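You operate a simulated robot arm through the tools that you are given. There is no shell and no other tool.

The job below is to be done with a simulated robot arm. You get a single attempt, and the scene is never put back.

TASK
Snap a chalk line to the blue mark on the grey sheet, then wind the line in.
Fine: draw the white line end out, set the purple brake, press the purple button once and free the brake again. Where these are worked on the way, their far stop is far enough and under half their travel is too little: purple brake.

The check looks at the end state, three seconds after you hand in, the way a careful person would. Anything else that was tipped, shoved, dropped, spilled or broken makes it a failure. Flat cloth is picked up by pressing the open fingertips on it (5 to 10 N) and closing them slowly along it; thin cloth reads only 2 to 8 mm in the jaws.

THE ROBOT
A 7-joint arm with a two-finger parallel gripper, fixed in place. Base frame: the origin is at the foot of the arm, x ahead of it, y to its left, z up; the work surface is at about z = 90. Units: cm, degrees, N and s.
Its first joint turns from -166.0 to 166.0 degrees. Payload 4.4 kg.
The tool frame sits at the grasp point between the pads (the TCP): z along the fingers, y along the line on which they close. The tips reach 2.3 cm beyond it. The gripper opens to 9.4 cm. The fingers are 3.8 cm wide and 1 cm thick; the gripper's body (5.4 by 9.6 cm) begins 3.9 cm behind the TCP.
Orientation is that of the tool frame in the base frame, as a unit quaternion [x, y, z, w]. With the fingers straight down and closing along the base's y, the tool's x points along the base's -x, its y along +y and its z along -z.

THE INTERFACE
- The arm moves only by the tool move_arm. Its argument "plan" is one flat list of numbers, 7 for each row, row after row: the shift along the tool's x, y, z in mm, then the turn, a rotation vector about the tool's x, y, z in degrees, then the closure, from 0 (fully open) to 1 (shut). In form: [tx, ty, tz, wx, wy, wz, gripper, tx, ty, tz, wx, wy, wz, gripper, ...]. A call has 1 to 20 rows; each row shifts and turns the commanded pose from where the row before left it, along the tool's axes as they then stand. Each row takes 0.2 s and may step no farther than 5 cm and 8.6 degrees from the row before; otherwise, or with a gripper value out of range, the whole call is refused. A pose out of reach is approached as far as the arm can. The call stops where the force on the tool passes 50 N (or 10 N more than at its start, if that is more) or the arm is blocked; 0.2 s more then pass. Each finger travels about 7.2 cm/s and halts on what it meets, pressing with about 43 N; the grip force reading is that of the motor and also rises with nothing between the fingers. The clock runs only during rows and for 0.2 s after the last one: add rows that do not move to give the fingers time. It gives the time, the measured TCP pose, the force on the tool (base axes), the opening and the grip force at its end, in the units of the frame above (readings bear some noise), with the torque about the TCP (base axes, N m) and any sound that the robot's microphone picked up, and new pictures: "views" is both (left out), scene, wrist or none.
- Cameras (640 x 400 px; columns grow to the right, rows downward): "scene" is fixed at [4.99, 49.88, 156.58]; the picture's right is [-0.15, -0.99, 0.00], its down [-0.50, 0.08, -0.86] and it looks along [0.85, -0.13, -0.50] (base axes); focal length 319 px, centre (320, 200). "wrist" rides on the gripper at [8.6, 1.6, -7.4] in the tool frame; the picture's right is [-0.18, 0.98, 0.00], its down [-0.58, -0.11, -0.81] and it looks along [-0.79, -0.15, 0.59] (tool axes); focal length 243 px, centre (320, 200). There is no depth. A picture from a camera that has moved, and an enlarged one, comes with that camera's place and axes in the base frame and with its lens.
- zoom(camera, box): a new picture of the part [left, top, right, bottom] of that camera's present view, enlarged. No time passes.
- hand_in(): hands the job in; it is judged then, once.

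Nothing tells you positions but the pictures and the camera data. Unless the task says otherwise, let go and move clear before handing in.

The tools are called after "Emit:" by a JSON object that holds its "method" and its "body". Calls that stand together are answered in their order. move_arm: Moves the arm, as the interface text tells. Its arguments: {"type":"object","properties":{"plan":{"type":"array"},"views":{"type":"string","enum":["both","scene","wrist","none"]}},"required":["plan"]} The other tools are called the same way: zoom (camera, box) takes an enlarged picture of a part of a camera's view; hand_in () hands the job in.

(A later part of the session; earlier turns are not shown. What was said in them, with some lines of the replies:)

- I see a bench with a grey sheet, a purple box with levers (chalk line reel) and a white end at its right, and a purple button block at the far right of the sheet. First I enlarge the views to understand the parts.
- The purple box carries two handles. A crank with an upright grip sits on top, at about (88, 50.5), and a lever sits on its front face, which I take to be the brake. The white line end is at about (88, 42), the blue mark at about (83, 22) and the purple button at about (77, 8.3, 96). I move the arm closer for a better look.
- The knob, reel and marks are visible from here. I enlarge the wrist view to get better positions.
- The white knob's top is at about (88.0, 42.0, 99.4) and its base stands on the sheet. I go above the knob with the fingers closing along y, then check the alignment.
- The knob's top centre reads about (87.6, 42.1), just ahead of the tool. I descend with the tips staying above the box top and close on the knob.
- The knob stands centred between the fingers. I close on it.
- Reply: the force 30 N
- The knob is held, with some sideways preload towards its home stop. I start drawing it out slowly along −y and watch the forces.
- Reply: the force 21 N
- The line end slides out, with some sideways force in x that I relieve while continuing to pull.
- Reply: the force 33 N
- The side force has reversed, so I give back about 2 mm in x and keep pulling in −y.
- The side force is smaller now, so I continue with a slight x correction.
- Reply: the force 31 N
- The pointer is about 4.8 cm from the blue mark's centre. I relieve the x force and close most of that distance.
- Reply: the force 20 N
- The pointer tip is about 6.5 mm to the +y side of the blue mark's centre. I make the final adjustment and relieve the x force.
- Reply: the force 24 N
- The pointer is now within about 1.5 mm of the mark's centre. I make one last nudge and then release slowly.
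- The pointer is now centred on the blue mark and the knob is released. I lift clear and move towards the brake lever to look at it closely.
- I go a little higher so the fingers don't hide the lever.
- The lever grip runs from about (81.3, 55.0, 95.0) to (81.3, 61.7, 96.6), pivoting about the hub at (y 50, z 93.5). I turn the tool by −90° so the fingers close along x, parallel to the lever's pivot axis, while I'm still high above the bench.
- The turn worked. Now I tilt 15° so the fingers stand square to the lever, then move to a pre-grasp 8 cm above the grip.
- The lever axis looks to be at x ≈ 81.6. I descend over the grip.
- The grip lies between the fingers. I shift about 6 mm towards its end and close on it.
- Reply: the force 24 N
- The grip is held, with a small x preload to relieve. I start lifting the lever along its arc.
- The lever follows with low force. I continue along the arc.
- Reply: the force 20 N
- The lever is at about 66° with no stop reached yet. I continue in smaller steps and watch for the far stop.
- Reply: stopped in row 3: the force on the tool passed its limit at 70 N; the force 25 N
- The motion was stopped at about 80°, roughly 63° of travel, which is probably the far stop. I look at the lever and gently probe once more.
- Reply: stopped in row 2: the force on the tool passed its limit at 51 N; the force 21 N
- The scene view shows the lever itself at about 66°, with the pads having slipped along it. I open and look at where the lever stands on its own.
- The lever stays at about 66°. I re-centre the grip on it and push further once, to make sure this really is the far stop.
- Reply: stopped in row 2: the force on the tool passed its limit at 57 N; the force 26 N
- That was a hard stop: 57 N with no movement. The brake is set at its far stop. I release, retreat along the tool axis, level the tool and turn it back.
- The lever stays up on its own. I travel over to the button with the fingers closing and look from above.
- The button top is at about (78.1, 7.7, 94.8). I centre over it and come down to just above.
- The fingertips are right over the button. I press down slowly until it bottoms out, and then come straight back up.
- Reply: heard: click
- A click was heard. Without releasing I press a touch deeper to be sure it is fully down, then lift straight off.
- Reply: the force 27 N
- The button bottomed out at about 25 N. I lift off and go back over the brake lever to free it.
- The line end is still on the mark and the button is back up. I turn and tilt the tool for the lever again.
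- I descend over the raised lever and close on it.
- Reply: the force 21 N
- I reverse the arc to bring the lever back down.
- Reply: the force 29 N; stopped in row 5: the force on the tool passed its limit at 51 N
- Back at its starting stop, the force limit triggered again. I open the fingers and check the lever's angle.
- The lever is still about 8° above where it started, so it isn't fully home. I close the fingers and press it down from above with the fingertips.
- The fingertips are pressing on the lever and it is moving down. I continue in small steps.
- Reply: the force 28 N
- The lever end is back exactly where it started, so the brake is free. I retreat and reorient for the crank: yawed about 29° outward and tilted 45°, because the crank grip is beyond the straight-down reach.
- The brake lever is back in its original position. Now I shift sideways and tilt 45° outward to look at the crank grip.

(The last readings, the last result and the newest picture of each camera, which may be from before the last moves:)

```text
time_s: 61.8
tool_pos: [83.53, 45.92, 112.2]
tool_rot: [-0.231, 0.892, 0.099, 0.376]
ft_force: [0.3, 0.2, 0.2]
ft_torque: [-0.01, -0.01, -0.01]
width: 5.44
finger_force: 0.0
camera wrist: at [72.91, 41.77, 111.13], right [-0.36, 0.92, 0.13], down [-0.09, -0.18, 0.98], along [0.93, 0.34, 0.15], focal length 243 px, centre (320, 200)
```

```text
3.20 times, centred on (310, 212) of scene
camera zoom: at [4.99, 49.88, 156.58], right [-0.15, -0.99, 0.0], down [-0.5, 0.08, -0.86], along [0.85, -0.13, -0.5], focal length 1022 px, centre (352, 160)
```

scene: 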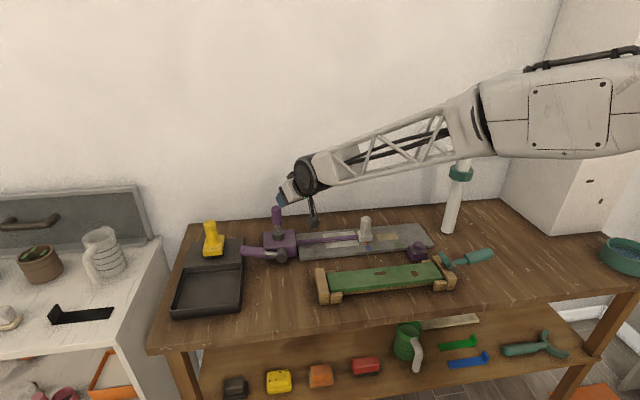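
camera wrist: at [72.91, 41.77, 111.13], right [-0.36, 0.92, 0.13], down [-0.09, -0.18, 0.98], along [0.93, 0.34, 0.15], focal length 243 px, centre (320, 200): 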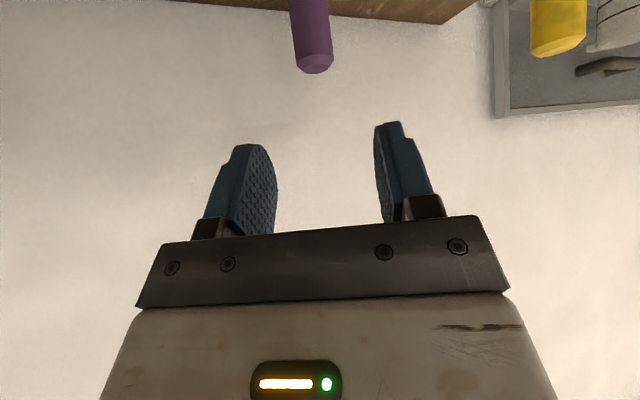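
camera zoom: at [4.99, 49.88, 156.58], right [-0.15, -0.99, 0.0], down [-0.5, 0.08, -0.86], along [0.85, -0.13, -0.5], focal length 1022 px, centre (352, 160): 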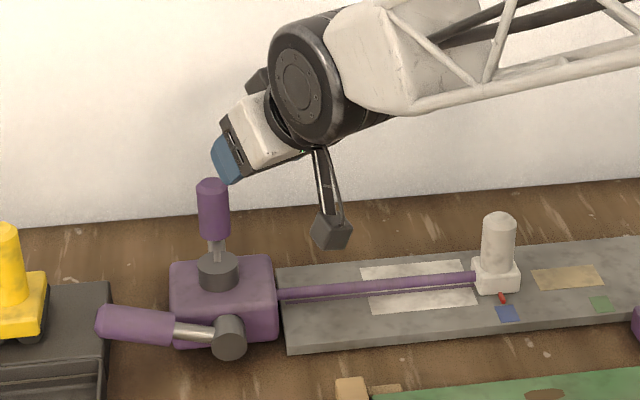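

The crank grip's top is at about (93.0, 50.4, 103.3). I advance along the tool axis part of the way and check alignment.

Emit:
{"method": "move_arm", "body": {"plan": [2, -3, 28, 0, 0, 0, 0.4, 2, -3, 28, 0, 0, 0, 0.4, 2, 0, 24, 0, 0, 0, 0.4, 0, 0, 0, 0, 0, 0, 0.4]}}

Emit:
{"method": "zoom", "body": {"camera": "scene", "box": [230, 170, 350, 265]}}

```text
time_s: 62.8
tool_pos: [88.67, 48.15, 106.11]
tool_rot: [-0.231, 0.892, 0.098, 0.375]
ft_force: [-0.1, 0.1, 0.6]
ft_torque: [0.02, -0.01, 0.02]
width: 5.65
finger_force: 0.1
camera wrist: at [78.03, 43.99, 105.14], right [-0.36, 0.92, 0.13], down [-0.09, -0.18, 0.98], along [0.93, 0.34, 0.15], focal length 243 px, centre (320, 200)
```

scene: 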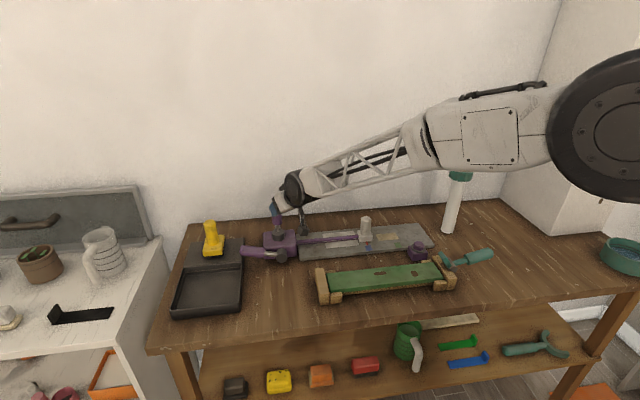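
wrist: 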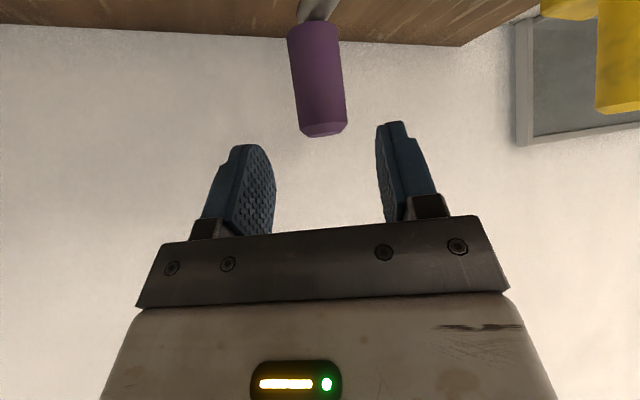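

```text
4.21 times, centred on (290, 218) of scene
camera zoom: at [4.99, 49.88, 156.58], right [-0.15, -0.99, 0.0], down [-0.5, 0.08, -0.86], along [0.85, -0.13, -0.5], focal length 1344 px, centre (446, 126)
```

zoom: 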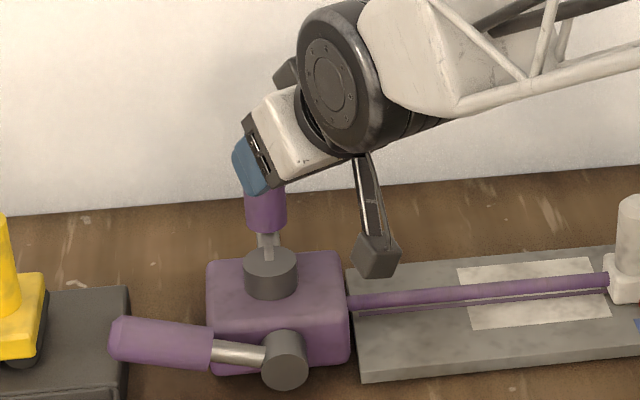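

The crank grip is centred between the fingers. I go in the rest of the way and close.

Emit:
{"method": "move_arm", "body": {"plan": [1, -0.5, 23, 0, 0, 0, 0.4, 1, -0.5, 23, 0, 0, 0, 0.4, 0.5, -0.4, 23, 0, 0, 0, 0.4, 0, 0, 0, 0, 0, 0, 0.4]}}

Emit:
{"method": "zoom", "body": {"camera": "scene", "box": [230, 170, 350, 265]}}

```text
time_s: 63.8
tool_pos: [92.68, 50.12, 101.2]
tool_rot: [-0.231, 0.893, 0.099, 0.375]
ft_force: [-0.8, -0.2, 0.4]
ft_torque: [-0.03, 0.01, 0.03]
width: 5.62
finger_force: 0.1
camera wrist: at [82.0, 46.13, 100.21], right [-0.36, 0.92, 0.13], down [-0.09, -0.18, 0.98], along [0.93, 0.34, 0.15], focal length 243 px, centre (320, 200)
```

scene: 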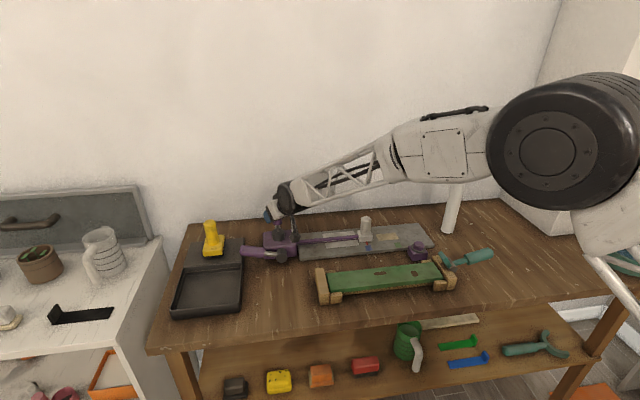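
wrist: 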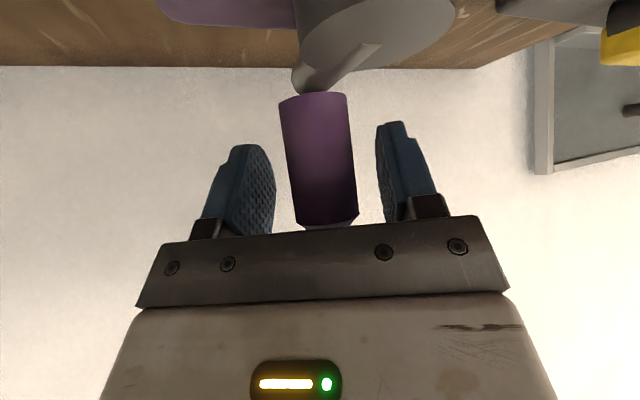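

```text
4.21 times, centred on (290, 218) of scene
camera zoom: at [4.99, 49.88, 156.58], right [-0.15, -0.99, 0.0], down [-0.5, 0.08, -0.86], along [0.85, -0.13, -0.5], focal length 1344 px, centre (446, 126)
```

zoom: 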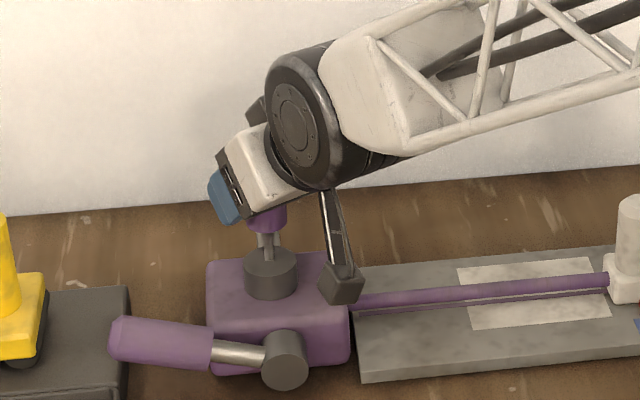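

The crank grip is well between the fingers. I close on it.

Emit:
{"method": "move_arm", "body": {"plan": [0, 0, 0, 0, 0, 0, 0.5, 0, 0, 0, 0, 0, 0, 0.6, 0, 0, 0, 0, 0, 0, 0.68, 0, 0, 0, 0, 0, 0, 0.72, 0, 0, 0, 0, 0, 0, 0.72], "views": "wrist"}}

```text
time_s: 65.0
tool_pos: [92.68, 50.22, 101.25]
tool_rot: [-0.23, 0.892, 0.098, 0.375]
ft_force: [-1.8, 0.1, -0.4]
ft_torque: [-0.94, -0.52, 0.04]
width: 3.12
finger_force: 45.2
camera wrist: at [81.97, 46.12, 100.21], right [-0.36, 0.92, 0.13], down [-0.09, -0.18, 0.98], along [0.93, 0.34, 0.15], focal length 243 px, centre (320, 200)
```

wrist: 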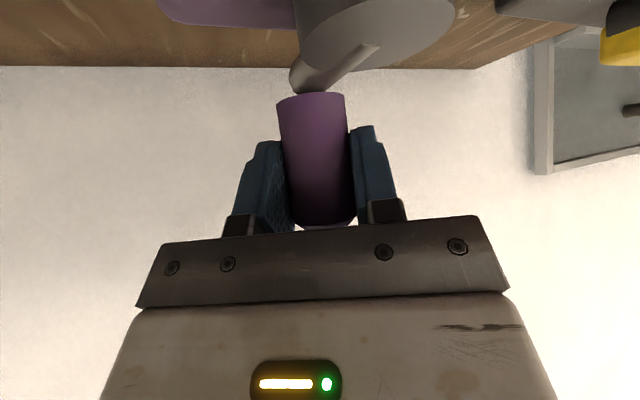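

The crank grip is held. I test a small clockwise turn, seen from above, and compare the white end before and after.

Emit:
{"method": "zoom", "body": {"camera": "scene", "box": [330, 200, 430, 262]}}

Emit:
{"method": "move_arm", "body": {"plan": [3.4, -7.2, -3.5, 0, 0, 0, 0.72, 4.2, -6.3, -4.4, 0, 0, 0, 0.72, 0, 0, 0, 0, 0, 0, 0.72]}}

Emit:
{"method": "zoom", "body": {"camera": "scene", "box": [330, 200, 430, 262]}}

```text
6.40 times, centred on (380, 231) of scene
camera zoom: at [4.99, 49.88, 156.58], right [-0.15, -0.99, 0.0], down [-0.5, 0.08, -0.86], along [0.85, -0.13, -0.5], focal length 2043 px, centre (-64, 2)
```

zoom: 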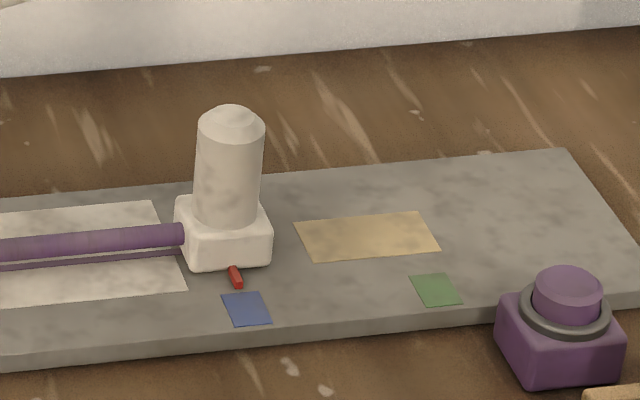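

```text
time_s: 65.8
tool_pos: [92.24, 48.34, 101.19]
tool_rot: [-0.23, 0.893, 0.097, 0.375]
ft_force: [-15.3, 6.1, 4.1]
ft_torque: [-0.93, -0.4, 0.05]
width: 3.15
finger_force: 45.0
camera wrist: at [81.63, 44.35, 100.22], right [-0.37, 0.92, 0.13], down [-0.09, -0.18, 0.98], along [0.93, 0.35, 0.15], focal length 243 px, centre (320, 200)
```

scene: 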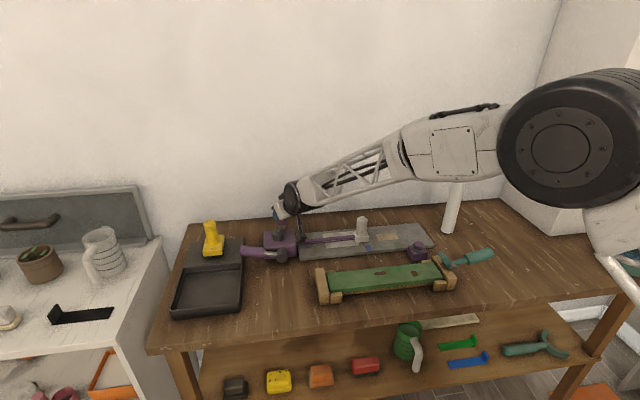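
wrist: 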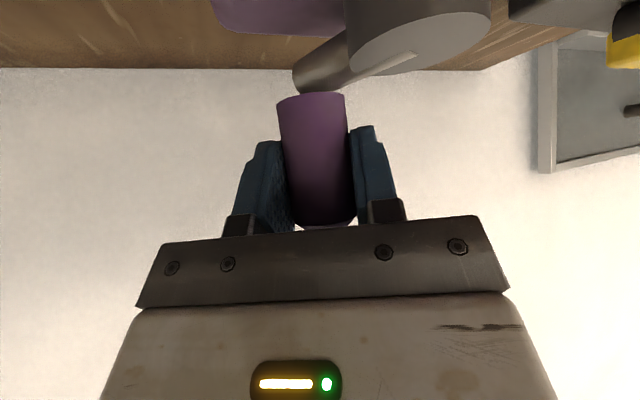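

```text
6.40 times, centred on (380, 231) of scene
camera zoom: at [4.99, 49.88, 156.58], right [-0.15, -0.99, 0.0], down [-0.5, 0.08, -0.86], along [0.85, -0.13, -0.5], focal length 2043 px, centre (-64, 2)
```

zoom: 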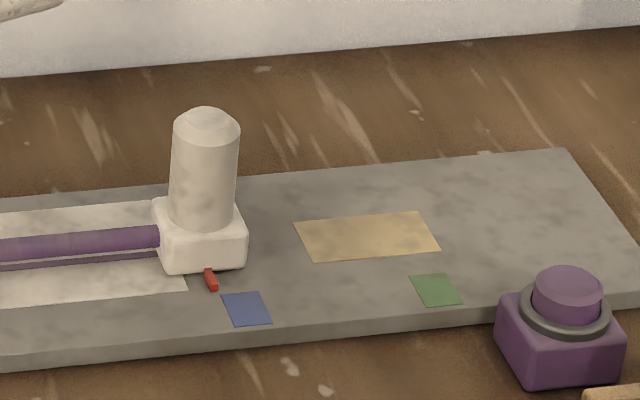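

Clockwise works: the line end moved in about 1.2 cm for about 22°, so roughly one full turn is needed. I continue the circle in segments and correct by the forces.

Emit:
{"method": "move_arm", "body": {"plan": [5.4, -4.0, -5.5, 0, 0, 0, 0.72, 5.5, -3.4, -5.6, 0, 0, 0, 0.72, 5.8, -2.0, -6.0, 0, 0, 0, 0.72, 5.95, -0.5, -6.1, 0, 0, 0, 0.72, 0, 0, 0, 0, 0, 0, 0.72]}}

```text
time_s: 67.0
tool_pos: [90.02, 45.85, 101.23]
tool_rot: [-0.231, 0.892, 0.099, 0.376]
ft_force: [1.4, -1.1, 13.4]
ft_torque: [-0.72, -0.76, -0.01]
width: 3.15
finger_force: 44.9
camera wrist: at [79.31, 41.81, 100.19], right [-0.36, 0.92, 0.13], down [-0.09, -0.18, 0.98], along [0.93, 0.34, 0.15], focal length 243 px, centre (320, 200)
```

scene: 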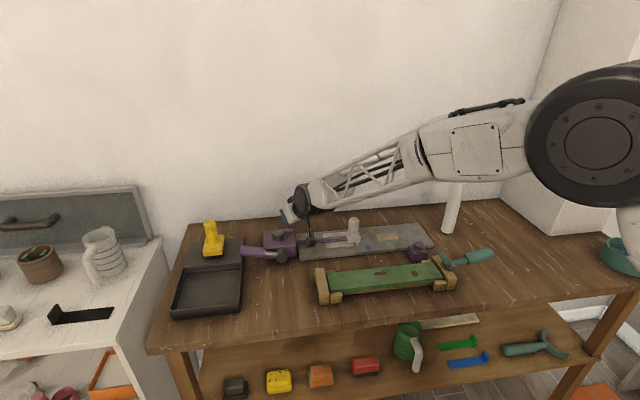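
wrist: 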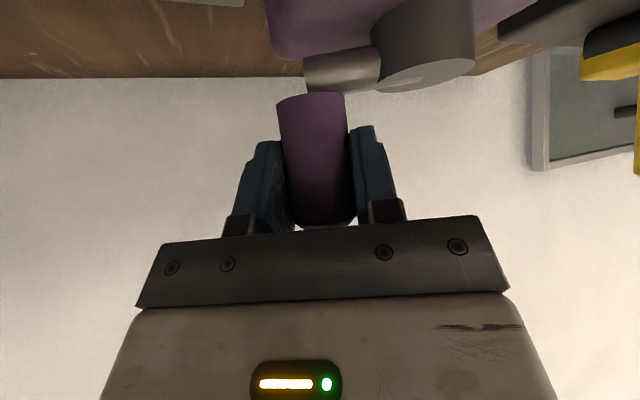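

The forces are small and the end keeps coming in. I continue the next segment.

Emit:
{"method": "move_arm", "body": {"plan": [5.6, 0.9, -6.4, 0, 0, 0, 0.72, 5.7, 2.4, -5.9, 0, 0, 0, 0.72, 5.4, 3.75, -5.5, 0, 0, 0, 0.72, 4.8, 5.0, -4.9, 0, 0, 0, 0.72, 4.2, 6.2, -4.2, 0, 0, 0, 0.72, 0, 0, 0, 0, 0, 0, 0.72]}}

```text
time_s: 68.4
tool_pos: [85.96, 45.64, 101.21]
tool_rot: [-0.23, 0.893, 0.099, 0.374]
ft_force: [-4.5, -15.6, 21.3]
ft_torque: [-0.89, -0.58, -0.06]
width: 3.12
finger_force: 44.9
camera wrist: at [75.15, 41.57, 100.2], right [-0.36, 0.92, 0.13], down [-0.09, -0.18, 0.98], along [0.93, 0.34, 0.15], focal length 243 px, centre (320, 200)
```

scene: 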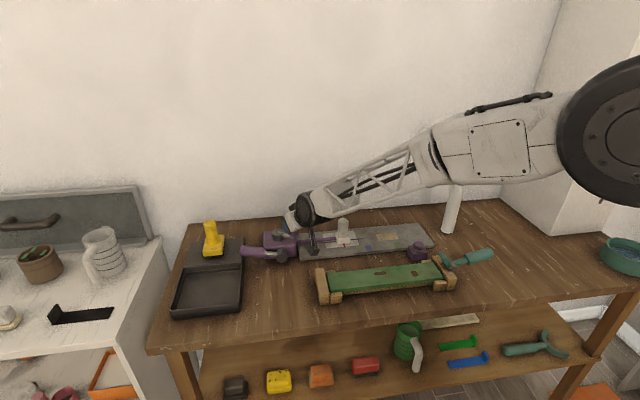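
wrist: 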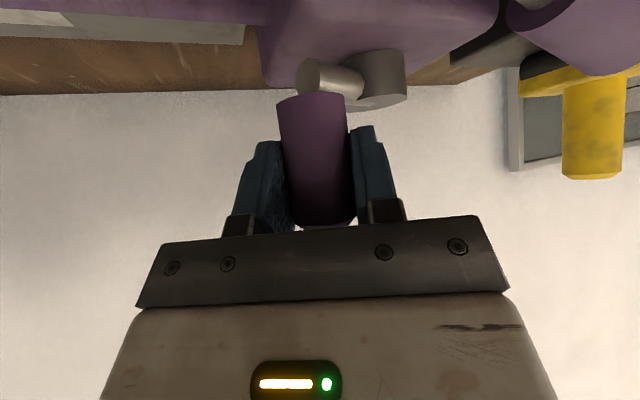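

Emit:
{"method": "move_arm", "body": {"plan": [3.25, 6.4, -4.75, 0, 0, 0, 0.72, 2.6, 7.8, -2.6, 0, 0, 0, 0.72, 1.6, 8.3, -1.6, 0, 0, 0, 0.72, 0.6, 8.6, -0.6, 0, 0, 0, 0.72, -0.5, 8.6, 0.5, 0, 0, 0, 0.72, 0, 0, 0, 0, 0, 0, 0.72]}}

```text
time_s: 69.8
tool_pos: [83.04, 48.73, 101.23]
tool_rot: [-0.23, 0.893, 0.097, 0.374]
ft_force: [24.2, 9.0, -15.3]
ft_torque: [-0.89, -0.82, 0.03]
width: 3.13
finger_force: 44.8
camera wrist: at [72.25, 44.57, 100.22], right [-0.36, 0.92, 0.13], down [-0.09, -0.18, 0.98], along [0.93, 0.34, 0.15], focal length 243 px, centre (320, 200)
```

scene: 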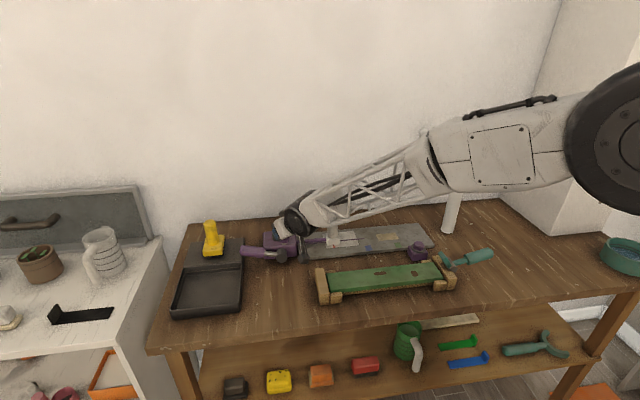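
wrist: 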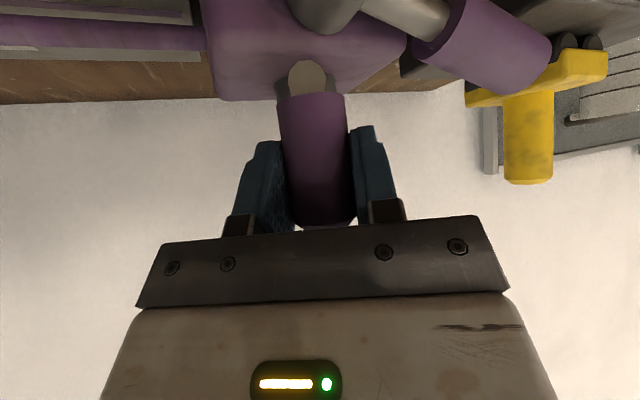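

Emit:
{"method": "move_arm", "body": {"plan": [-2.0, 7.9, 3.2, 0, 0, 0, 0.72, -2.6, 7.6, 2.7, 0, 0, 0, 0.72, -3.5, 6.9, 3.6, 0, 0, 0, 0.72, -4.3, 5.9, 4.4, 0, 0, 0, 0.72, -4.9, 4.7, 5.1, 0, 0, 0, 0.72, 0, 0, 0, 0, 0, 0, 0.72]}}

```text
time_s: 71.2
tool_pos: [83.5, 53.05, 101.2]
tool_rot: [-0.231, 0.892, 0.099, 0.375]
ft_force: [-38.0, 25.4, -2.4]
ft_torque: [-0.76, -0.24, 0.19]
width: 3.15
finger_force: 44.8
camera wrist: at [72.8, 48.93, 100.19], right [-0.37, 0.92, 0.13], down [-0.09, -0.18, 0.98], along [0.93, 0.35, 0.15], focal length 243 px, centre (320, 200)
```

scene: 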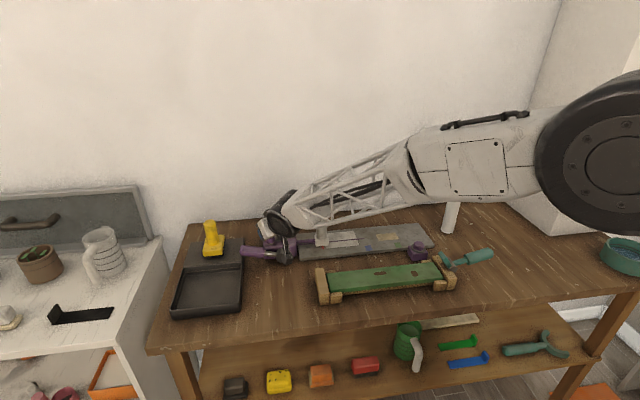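
wrist: 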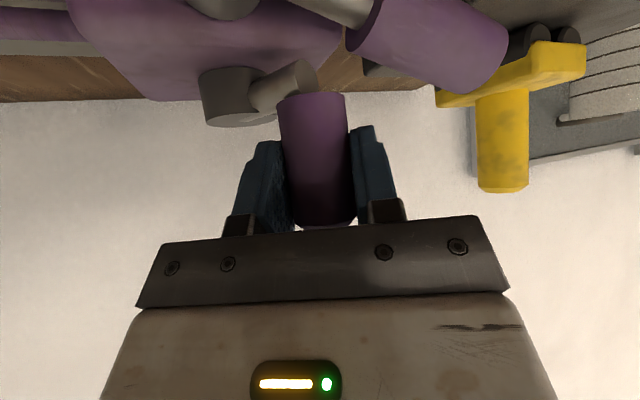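

The measured points fit a circle of radius 5.0 around (87.7, 50.4). I correct outward and continue.

Emit:
{"method": "move_arm", "body": {"plan": [-1.2, 2.0, 1.2, 0, 0, 0, 0.72, -3.6, 3.7, 3.7, 0, 0, 0, 0.72, -5.9, 2.0, 6.0, 0, 0, 0, 0.72, -6.0, 0.5, 6.2, 0, 0, 0, 0.72, -6.1, -1.0, 6.2, 0, 0, 0, 0.72, 0, 0, 0, 0, 0, 0, 0.72]}}

```text
time_s: 72.6
tool_pos: [86.03, 54.98, 101.26]
tool_rot: [-0.231, 0.892, 0.098, 0.375]
ft_force: [-5.4, 15.5, -9.6]
ft_torque: [-0.95, -0.61, 0.11]
width: 3.15
finger_force: 45.1
camera wrist: at [75.38, 50.96, 100.21], right [-0.36, 0.92, 0.13], down [-0.09, -0.18, 0.98], along [0.93, 0.34, 0.15], focal length 243 px, centre (320, 200)
```

scene: 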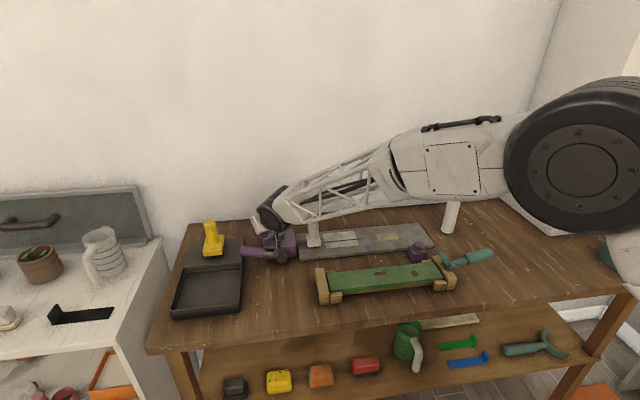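
wrist: 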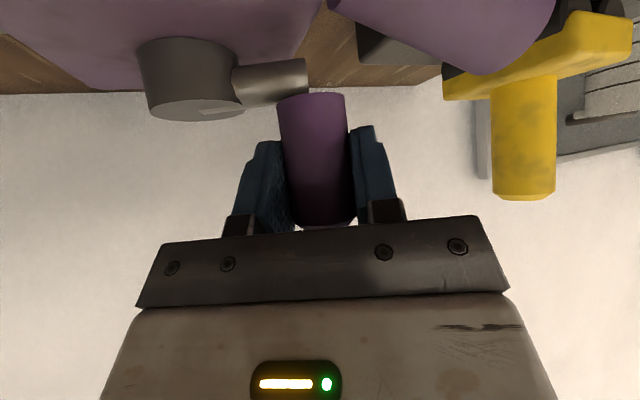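

Emit:
{"method": "zoom", "body": {"camera": "scene", "box": [230, 190, 350, 275]}}

```text
4.71 times, centred on (290, 232) of scene
camera zoom: at [4.99, 49.88, 156.58], right [-0.15, -0.99, 0.0], down [-0.5, 0.08, -0.86], along [0.85, -0.13, -0.5], focal length 1502 px, centre (461, 47)
```

zoom: 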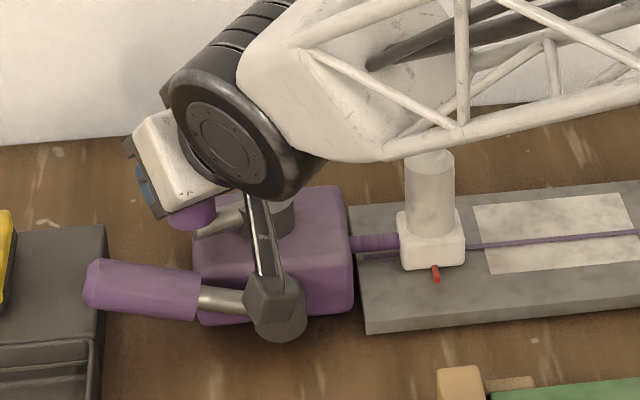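

About 2.7 cm (roughly 40° of crank) remain. I continue 30° and then check.

Emit:
{"method": "move_arm", "body": {"plan": [-5.7, -1.4, 6.4, 0, 0, 0, 0.72, -5.6, -3.5, 5.7, 0, 0, 0, 0.72, -5.0, -4.9, 5.2, 0, 0, 0, 0.72, 0, 0, 0, 0, 0, 0, 0.72], "views": "wrist"}}

Emit:
{"method": "zoom", "body": {"camera": "scene", "box": [230, 190, 350, 275]}}

```text
time_s: 73.6
tool_pos: [88.71, 55.12, 101.13]
tool_rot: [-0.231, 0.892, 0.098, 0.375]
ft_force: [-7.9, -41.3, 1.5]
ft_torque: [-1.49, -0.28, -0.12]
width: 3.13
finger_force: 45.1
camera wrist: at [78.01, 51.15, 100.21], right [-0.36, 0.92, 0.13], down [-0.09, -0.18, 0.98], along [0.93, 0.34, 0.15], focal length 243 px, centre (320, 200)
```

wrist: 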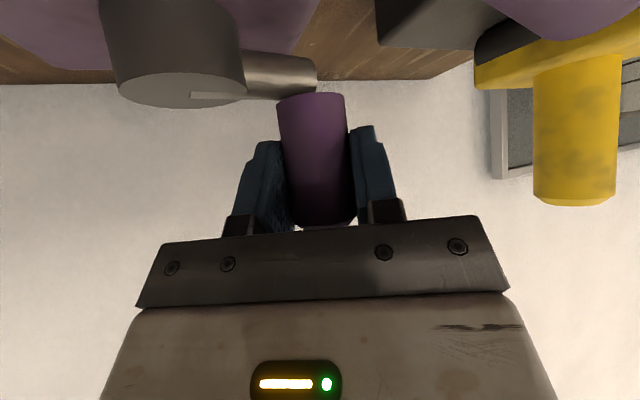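

```text
4.71 times, centred on (290, 232) of scene
camera zoom: at [4.99, 49.88, 156.58], right [-0.15, -0.99, 0.0], down [-0.5, 0.08, -0.86], along [0.85, -0.13, -0.5], focal length 1502 px, centre (461, 47)
```

zoom: 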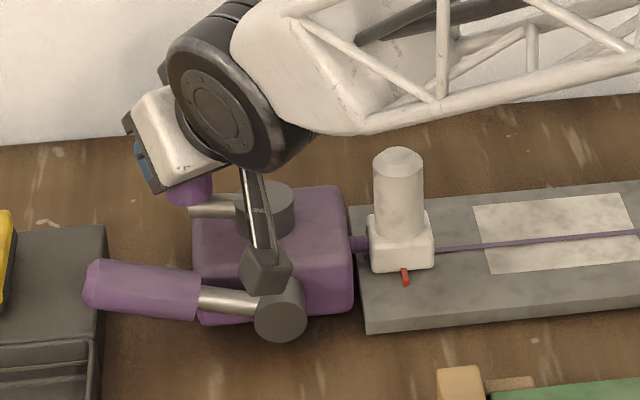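

About 6 mm remain. I correct inward first, then turn the last degrees gently until the end stop.

Emit:
{"method": "move_arm", "body": {"plan": [1.1, -1.7, -1.1, 0, 0, 0, 0.72, -2.1, -3.0, 2.1, 0, 0, 0, 0.72, -2.1, -3.0, 2.1, 0, 0, 0, 0.72, 0, 0, 0, 0, 0, 0, 0.72], "views": "none"}}

Emit:
{"method": "zoom", "body": {"camera": "scene", "box": [230, 190, 350, 275]}}

```text
time_s: 74.6
tool_pos: [89.37, 54.99, 101.19]
tool_rot: [-0.23, 0.892, 0.099, 0.375]
ft_force: [11.6, 33.0, 4.7]
ft_torque: [-0.51, -0.72, 0.11]
width: 3.16
finger_force: 44.6
```

```text
4.71 times, centred on (290, 232) of scene
camera zoom: at [4.99, 49.88, 156.58], right [-0.15, -0.99, 0.0], down [-0.5, 0.08, -0.86], along [0.85, -0.13, -0.5], focal length 1502 px, centre (461, 47)
```

zoom: 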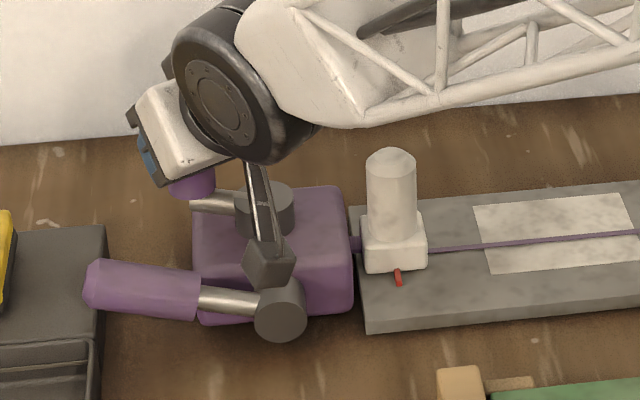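

About 1–2 mm remain to the original position. I go on gently until the end stop is felt.

Emit:
{"method": "move_arm", "body": {"plan": [-2.3, -1.1, 2.3, 0, 0, 0, 0.72, -1.2, -2.4, 1.2, 0, 0, 0, 0.72, 0, 0, 0, 0, 0, 0, 0.72], "views": "none"}}

Emit:
{"method": "zoom", "body": {"camera": "scene", "box": [230, 190, 350, 275]}}

```text
time_s: 75.4
tool_pos: [89.95, 54.84, 101.15]
tool_rot: [-0.23, 0.893, 0.098, 0.375]
ft_force: [7.5, 14.7, 12.3]
ft_torque: [-0.88, -0.49, 0.03]
width: 3.13
finger_force: 45.1
```

```text
4.71 times, centred on (290, 232) of scene
camera zoom: at [4.99, 49.88, 156.58], right [-0.15, -0.99, 0.0], down [-0.5, 0.08, -0.86], along [0.85, -0.13, -0.5], focal length 1502 px, centre (461, 47)
```

zoom: 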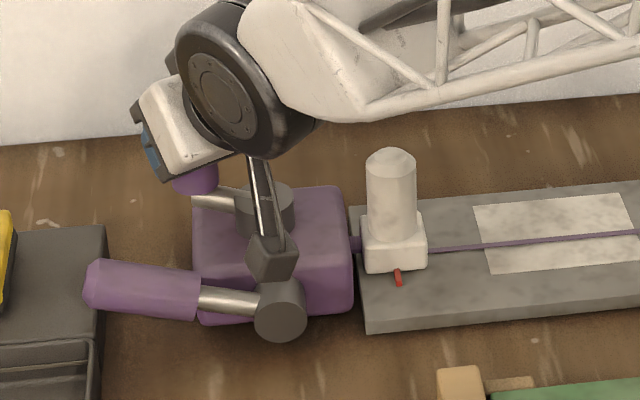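

Emit:
{"method": "zoom", "body": {"camera": "scene", "box": [285, 215, 325, 250]}}

Emit:
{"method": "move_arm", "body": {"plan": [-1.2, -2.4, 1.2, 0, 0, 0, 0.72, -1.0, -2.6, 1.0, 0, 0, 0, 0.72, 0, 0, 0, 0, 0, 0, 0.72], "views": "wrist"}}

Emit:
{"method": "zoom", "body": {"camera": "scene", "box": [285, 215, 325, 250]}}

```text
11.43 times, centred on (305, 232) of scene
camera zoom: at [4.99, 49.88, 156.58], right [-0.15, -0.99, 0.0], down [-0.5, 0.08, -0.86], along [0.85, -0.13, -0.5], focal length 3648 px, centre (491, -171)
```

zoom: 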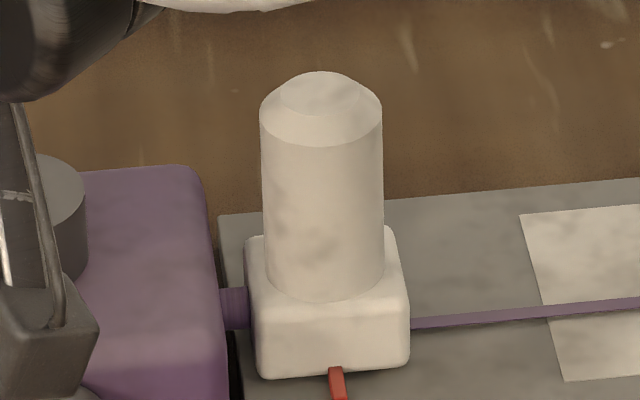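

```text
time_s: 76.2
tool_pos: [90.42, 54.37, 101.24]
tool_rot: [-0.231, 0.892, 0.099, 0.375]
ft_force: [1.8, 3.0, 13.1]
ft_torque: [-0.96, -0.46, -0.02]
width: 3.15
finger_force: 44.5
camera wrist: at [79.79, 50.37, 100.19], right [-0.36, 0.92, 0.13], down [-0.09, -0.18, 0.98], along [0.93, 0.34, 0.15], focal length 243 px, centre (320, 200)
```

wrist: 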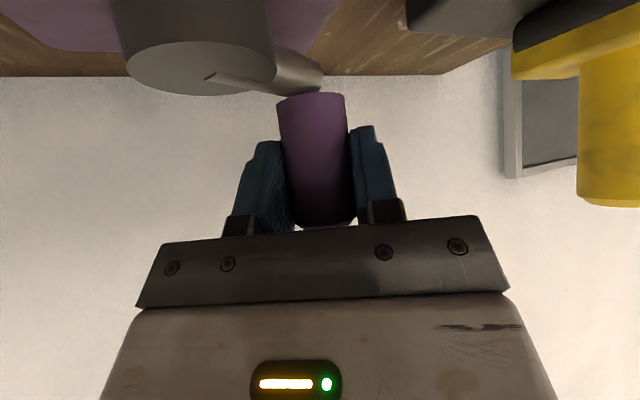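

```text
11.43 times, centred on (305, 232) of scene
camera zoom: at [4.99, 49.88, 156.58], right [-0.15, -0.99, 0.0], down [-0.5, 0.08, -0.86], along [0.85, -0.13, -0.5], focal length 3648 px, centre (491, -171)
```

zoom: 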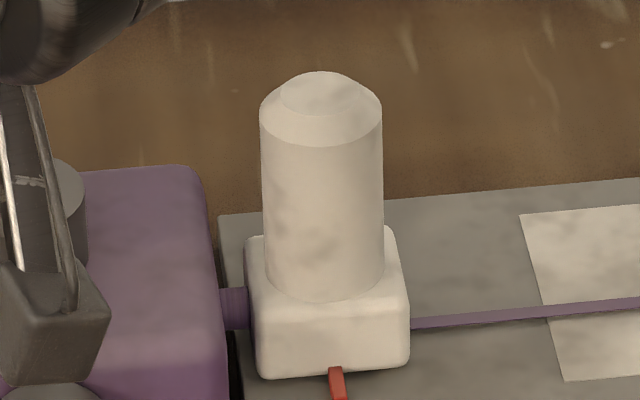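

The line end is home and further turning no longer moves it. I open the fingers and retreat along the tool axis.

Emit:
{"method": "move_arm", "body": {"plan": [0, 0, 0, 0, 0, 0, 0.65, 0, 0, 0, 0, 0, 0, 0.5, 0, 0, 0, 0, 0, 0, 0.35, 0, 0, 0, 0, 0, 0, 0.35, 0, 0, -20, 0, 0, 0, 0.35, 0, 0, -40, 0, 0, 0, 0.35, 0, 0, -45, 0, 0, 0, 0.35, 0, 0, -45, 0, 0, 0, 0.35, 0, 0, -45, 0, 0, 0, 0.35, 0, 0, 0, 0, 0, 0, 0.35]}}

Emit:
{"method": "zoom", "body": {"camera": "scene", "box": [230, 190, 350, 275]}}

Emit:
{"method": "zoom", "body": {"camera": "scene", "box": [285, 215, 325, 250]}}

Emit:
{"method": "zoom", "body": {"camera": "scene", "box": [300, 200, 460, 290]}}

```text
time_s: 78.4
tool_pos: [78.28, 47.76, 114.86]
tool_rot: [-0.231, 0.893, 0.099, 0.374]
ft_force: [0.3, -0.1, 0.0]
ft_torque: [-0.05, 0.0, 0.0]
width: 6.11
finger_force: 0.0
camera wrist: at [67.57, 43.64, 113.84], right [-0.36, 0.92, 0.13], down [-0.09, -0.18, 0.98], along [0.93, 0.34, 0.15], focal length 243 px, centre (320, 200)
```

scene: 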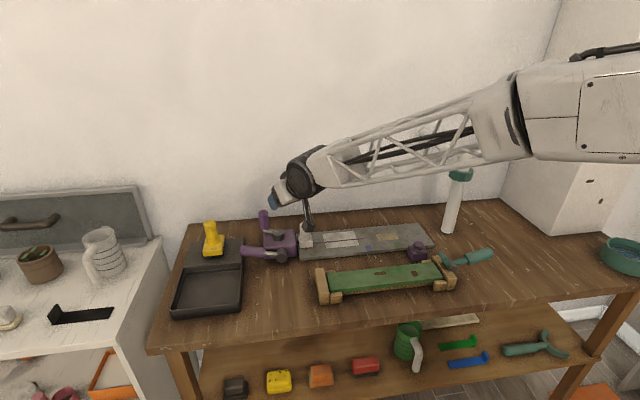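
wrist: 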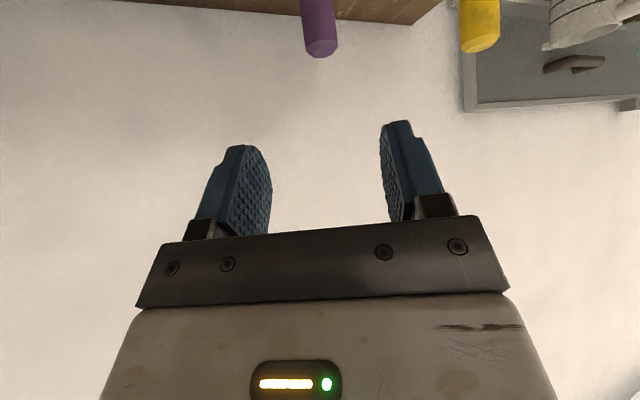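

```text
4.71 times, centred on (290, 232) of scene
camera zoom: at [4.99, 49.88, 156.58], right [-0.15, -0.99, 0.0], down [-0.5, 0.08, -0.86], along [0.85, -0.13, -0.5], focal length 1502 px, centre (461, 47)
```

zoom: 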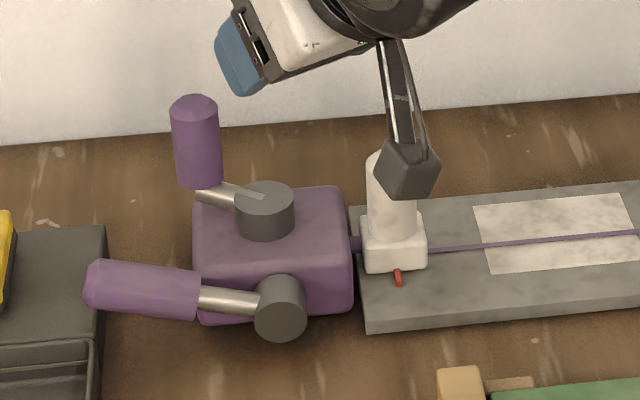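

```text
11.43 times, centred on (305, 232) of scene
camera zoom: at [4.99, 49.88, 156.58], right [-0.15, -0.99, 0.0], down [-0.5, 0.08, -0.86], along [0.85, -0.13, -0.5], focal length 3648 px, centre (491, -171)
```

zoom: 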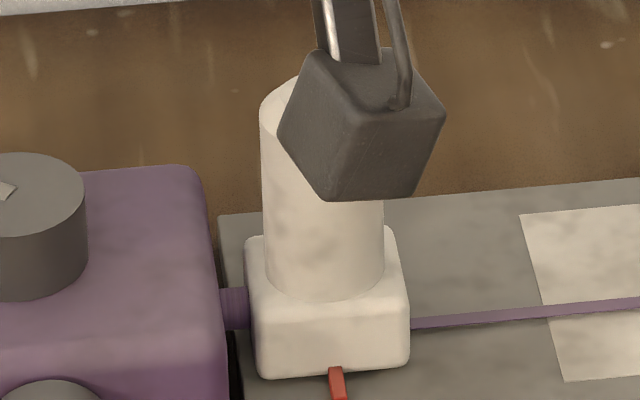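

```text
4.00 times, centred on (380, 245) of scene
camera zoom: at [4.99, 49.88, 156.58], right [-0.15, -0.99, 0.0], down [-0.5, 0.08, -0.86], along [0.85, -0.13, -0.5], focal length 1277 px, centre (80, 20)
```

zoom: 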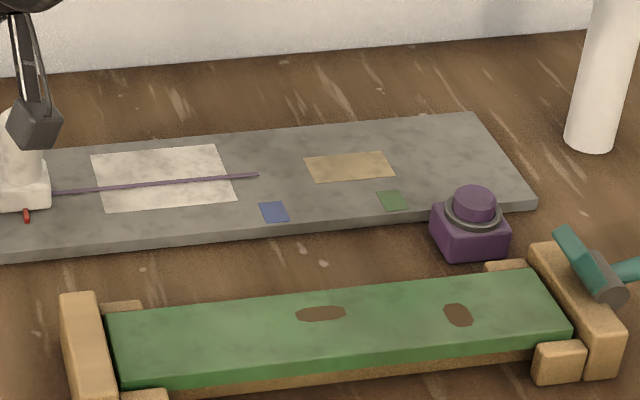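

The chalk line now lies on the sheet up to the blue mark, the white end is home, and the brake lever and button are in their rest positions. I raise the arm clear for a last check.

Emit:
{"method": "move_arm", "body": {"plan": [-25, 0, -28, 0, 0, 0, 0.35, -25, 0, -28, 0, 0, 0, 0.35, -25, 0, -28, 0, 0, 0, 0.35, 0, 0, 0, 0, 0, 0, 0.35, 0, 0, 0, 0, 0, 0, 0.35]}}

Emit:
{"method": "zoom", "body": {"camera": "scene", "box": [230, 190, 350, 275]}}

```text
time_s: 79.6
tool_pos: [77.65, 47.25, 125.91]
tool_rot: [-0.231, 0.893, 0.099, 0.375]
ft_force: [0.3, -0.4, 0.2]
ft_torque: [0.02, -0.01, -0.02]
width: 6.1
finger_force: 0.1
camera wrist: at [66.94, 43.2, 124.92], right [-0.36, 0.92, 0.13], down [-0.09, -0.18, 0.98], along [0.93, 0.34, 0.15], focal length 243 px, centre (320, 200)
```

scene: 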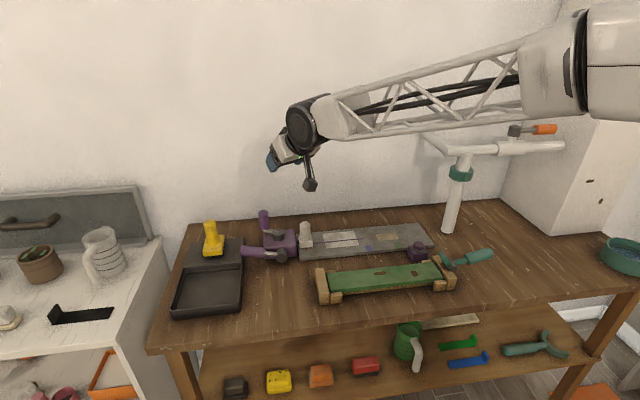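
wrist: 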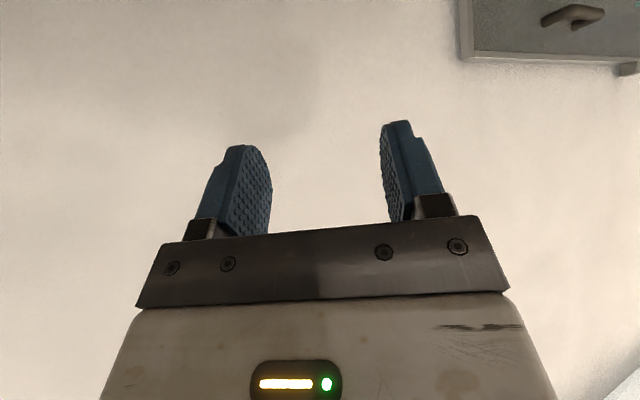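

```text
4.71 times, centred on (290, 232) of scene
camera zoom: at [4.99, 49.88, 156.58], right [-0.15, -0.99, 0.0], down [-0.5, 0.08, -0.86], along [0.85, -0.13, -0.5], focal length 1502 px, centre (461, 47)
```

zoom: 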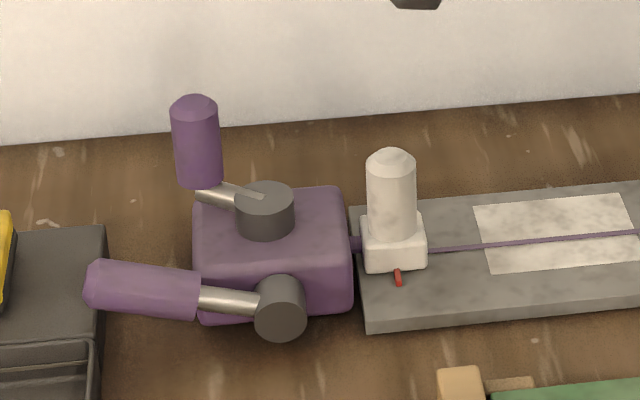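

The arm is clear. The chalk line ends at the blue mark, the line end is wound in to within about 1–2 mm of its starting place, the brake is free, and nothing else was disturbed. I hand in.

Emit:
{"method": "hand_in", "body": {}}

```text
The job is handed in.
```

The chalk line is snapped on the grey sheet and the line is wound back in; I have handed the job in. I haven't seen the result of the check.

- **Line end:** I drew the white end out until its pointer sat centred on the blue mark. The chalk line now on the sheet ends level with that mark, within about 2 mm.
- **Brake:** I raised the purple lever to its far stop, confirmed by a second push that met a hard stop. After the button press I lowered it fully back to its starting position.
- **Button:** I pressed it once. It clicked and bottomed out, then came back up when I lifted off.
- **Winding in:** About 300° of clockwise cranking brought the white end in to within 1–2 mm of where it started. Turning the crank further no longer moved it.

The only other change I know of is the crank handle, which stopped at a different angle from where it began. I saw nothing else moved, and the arm is clear of the bench.
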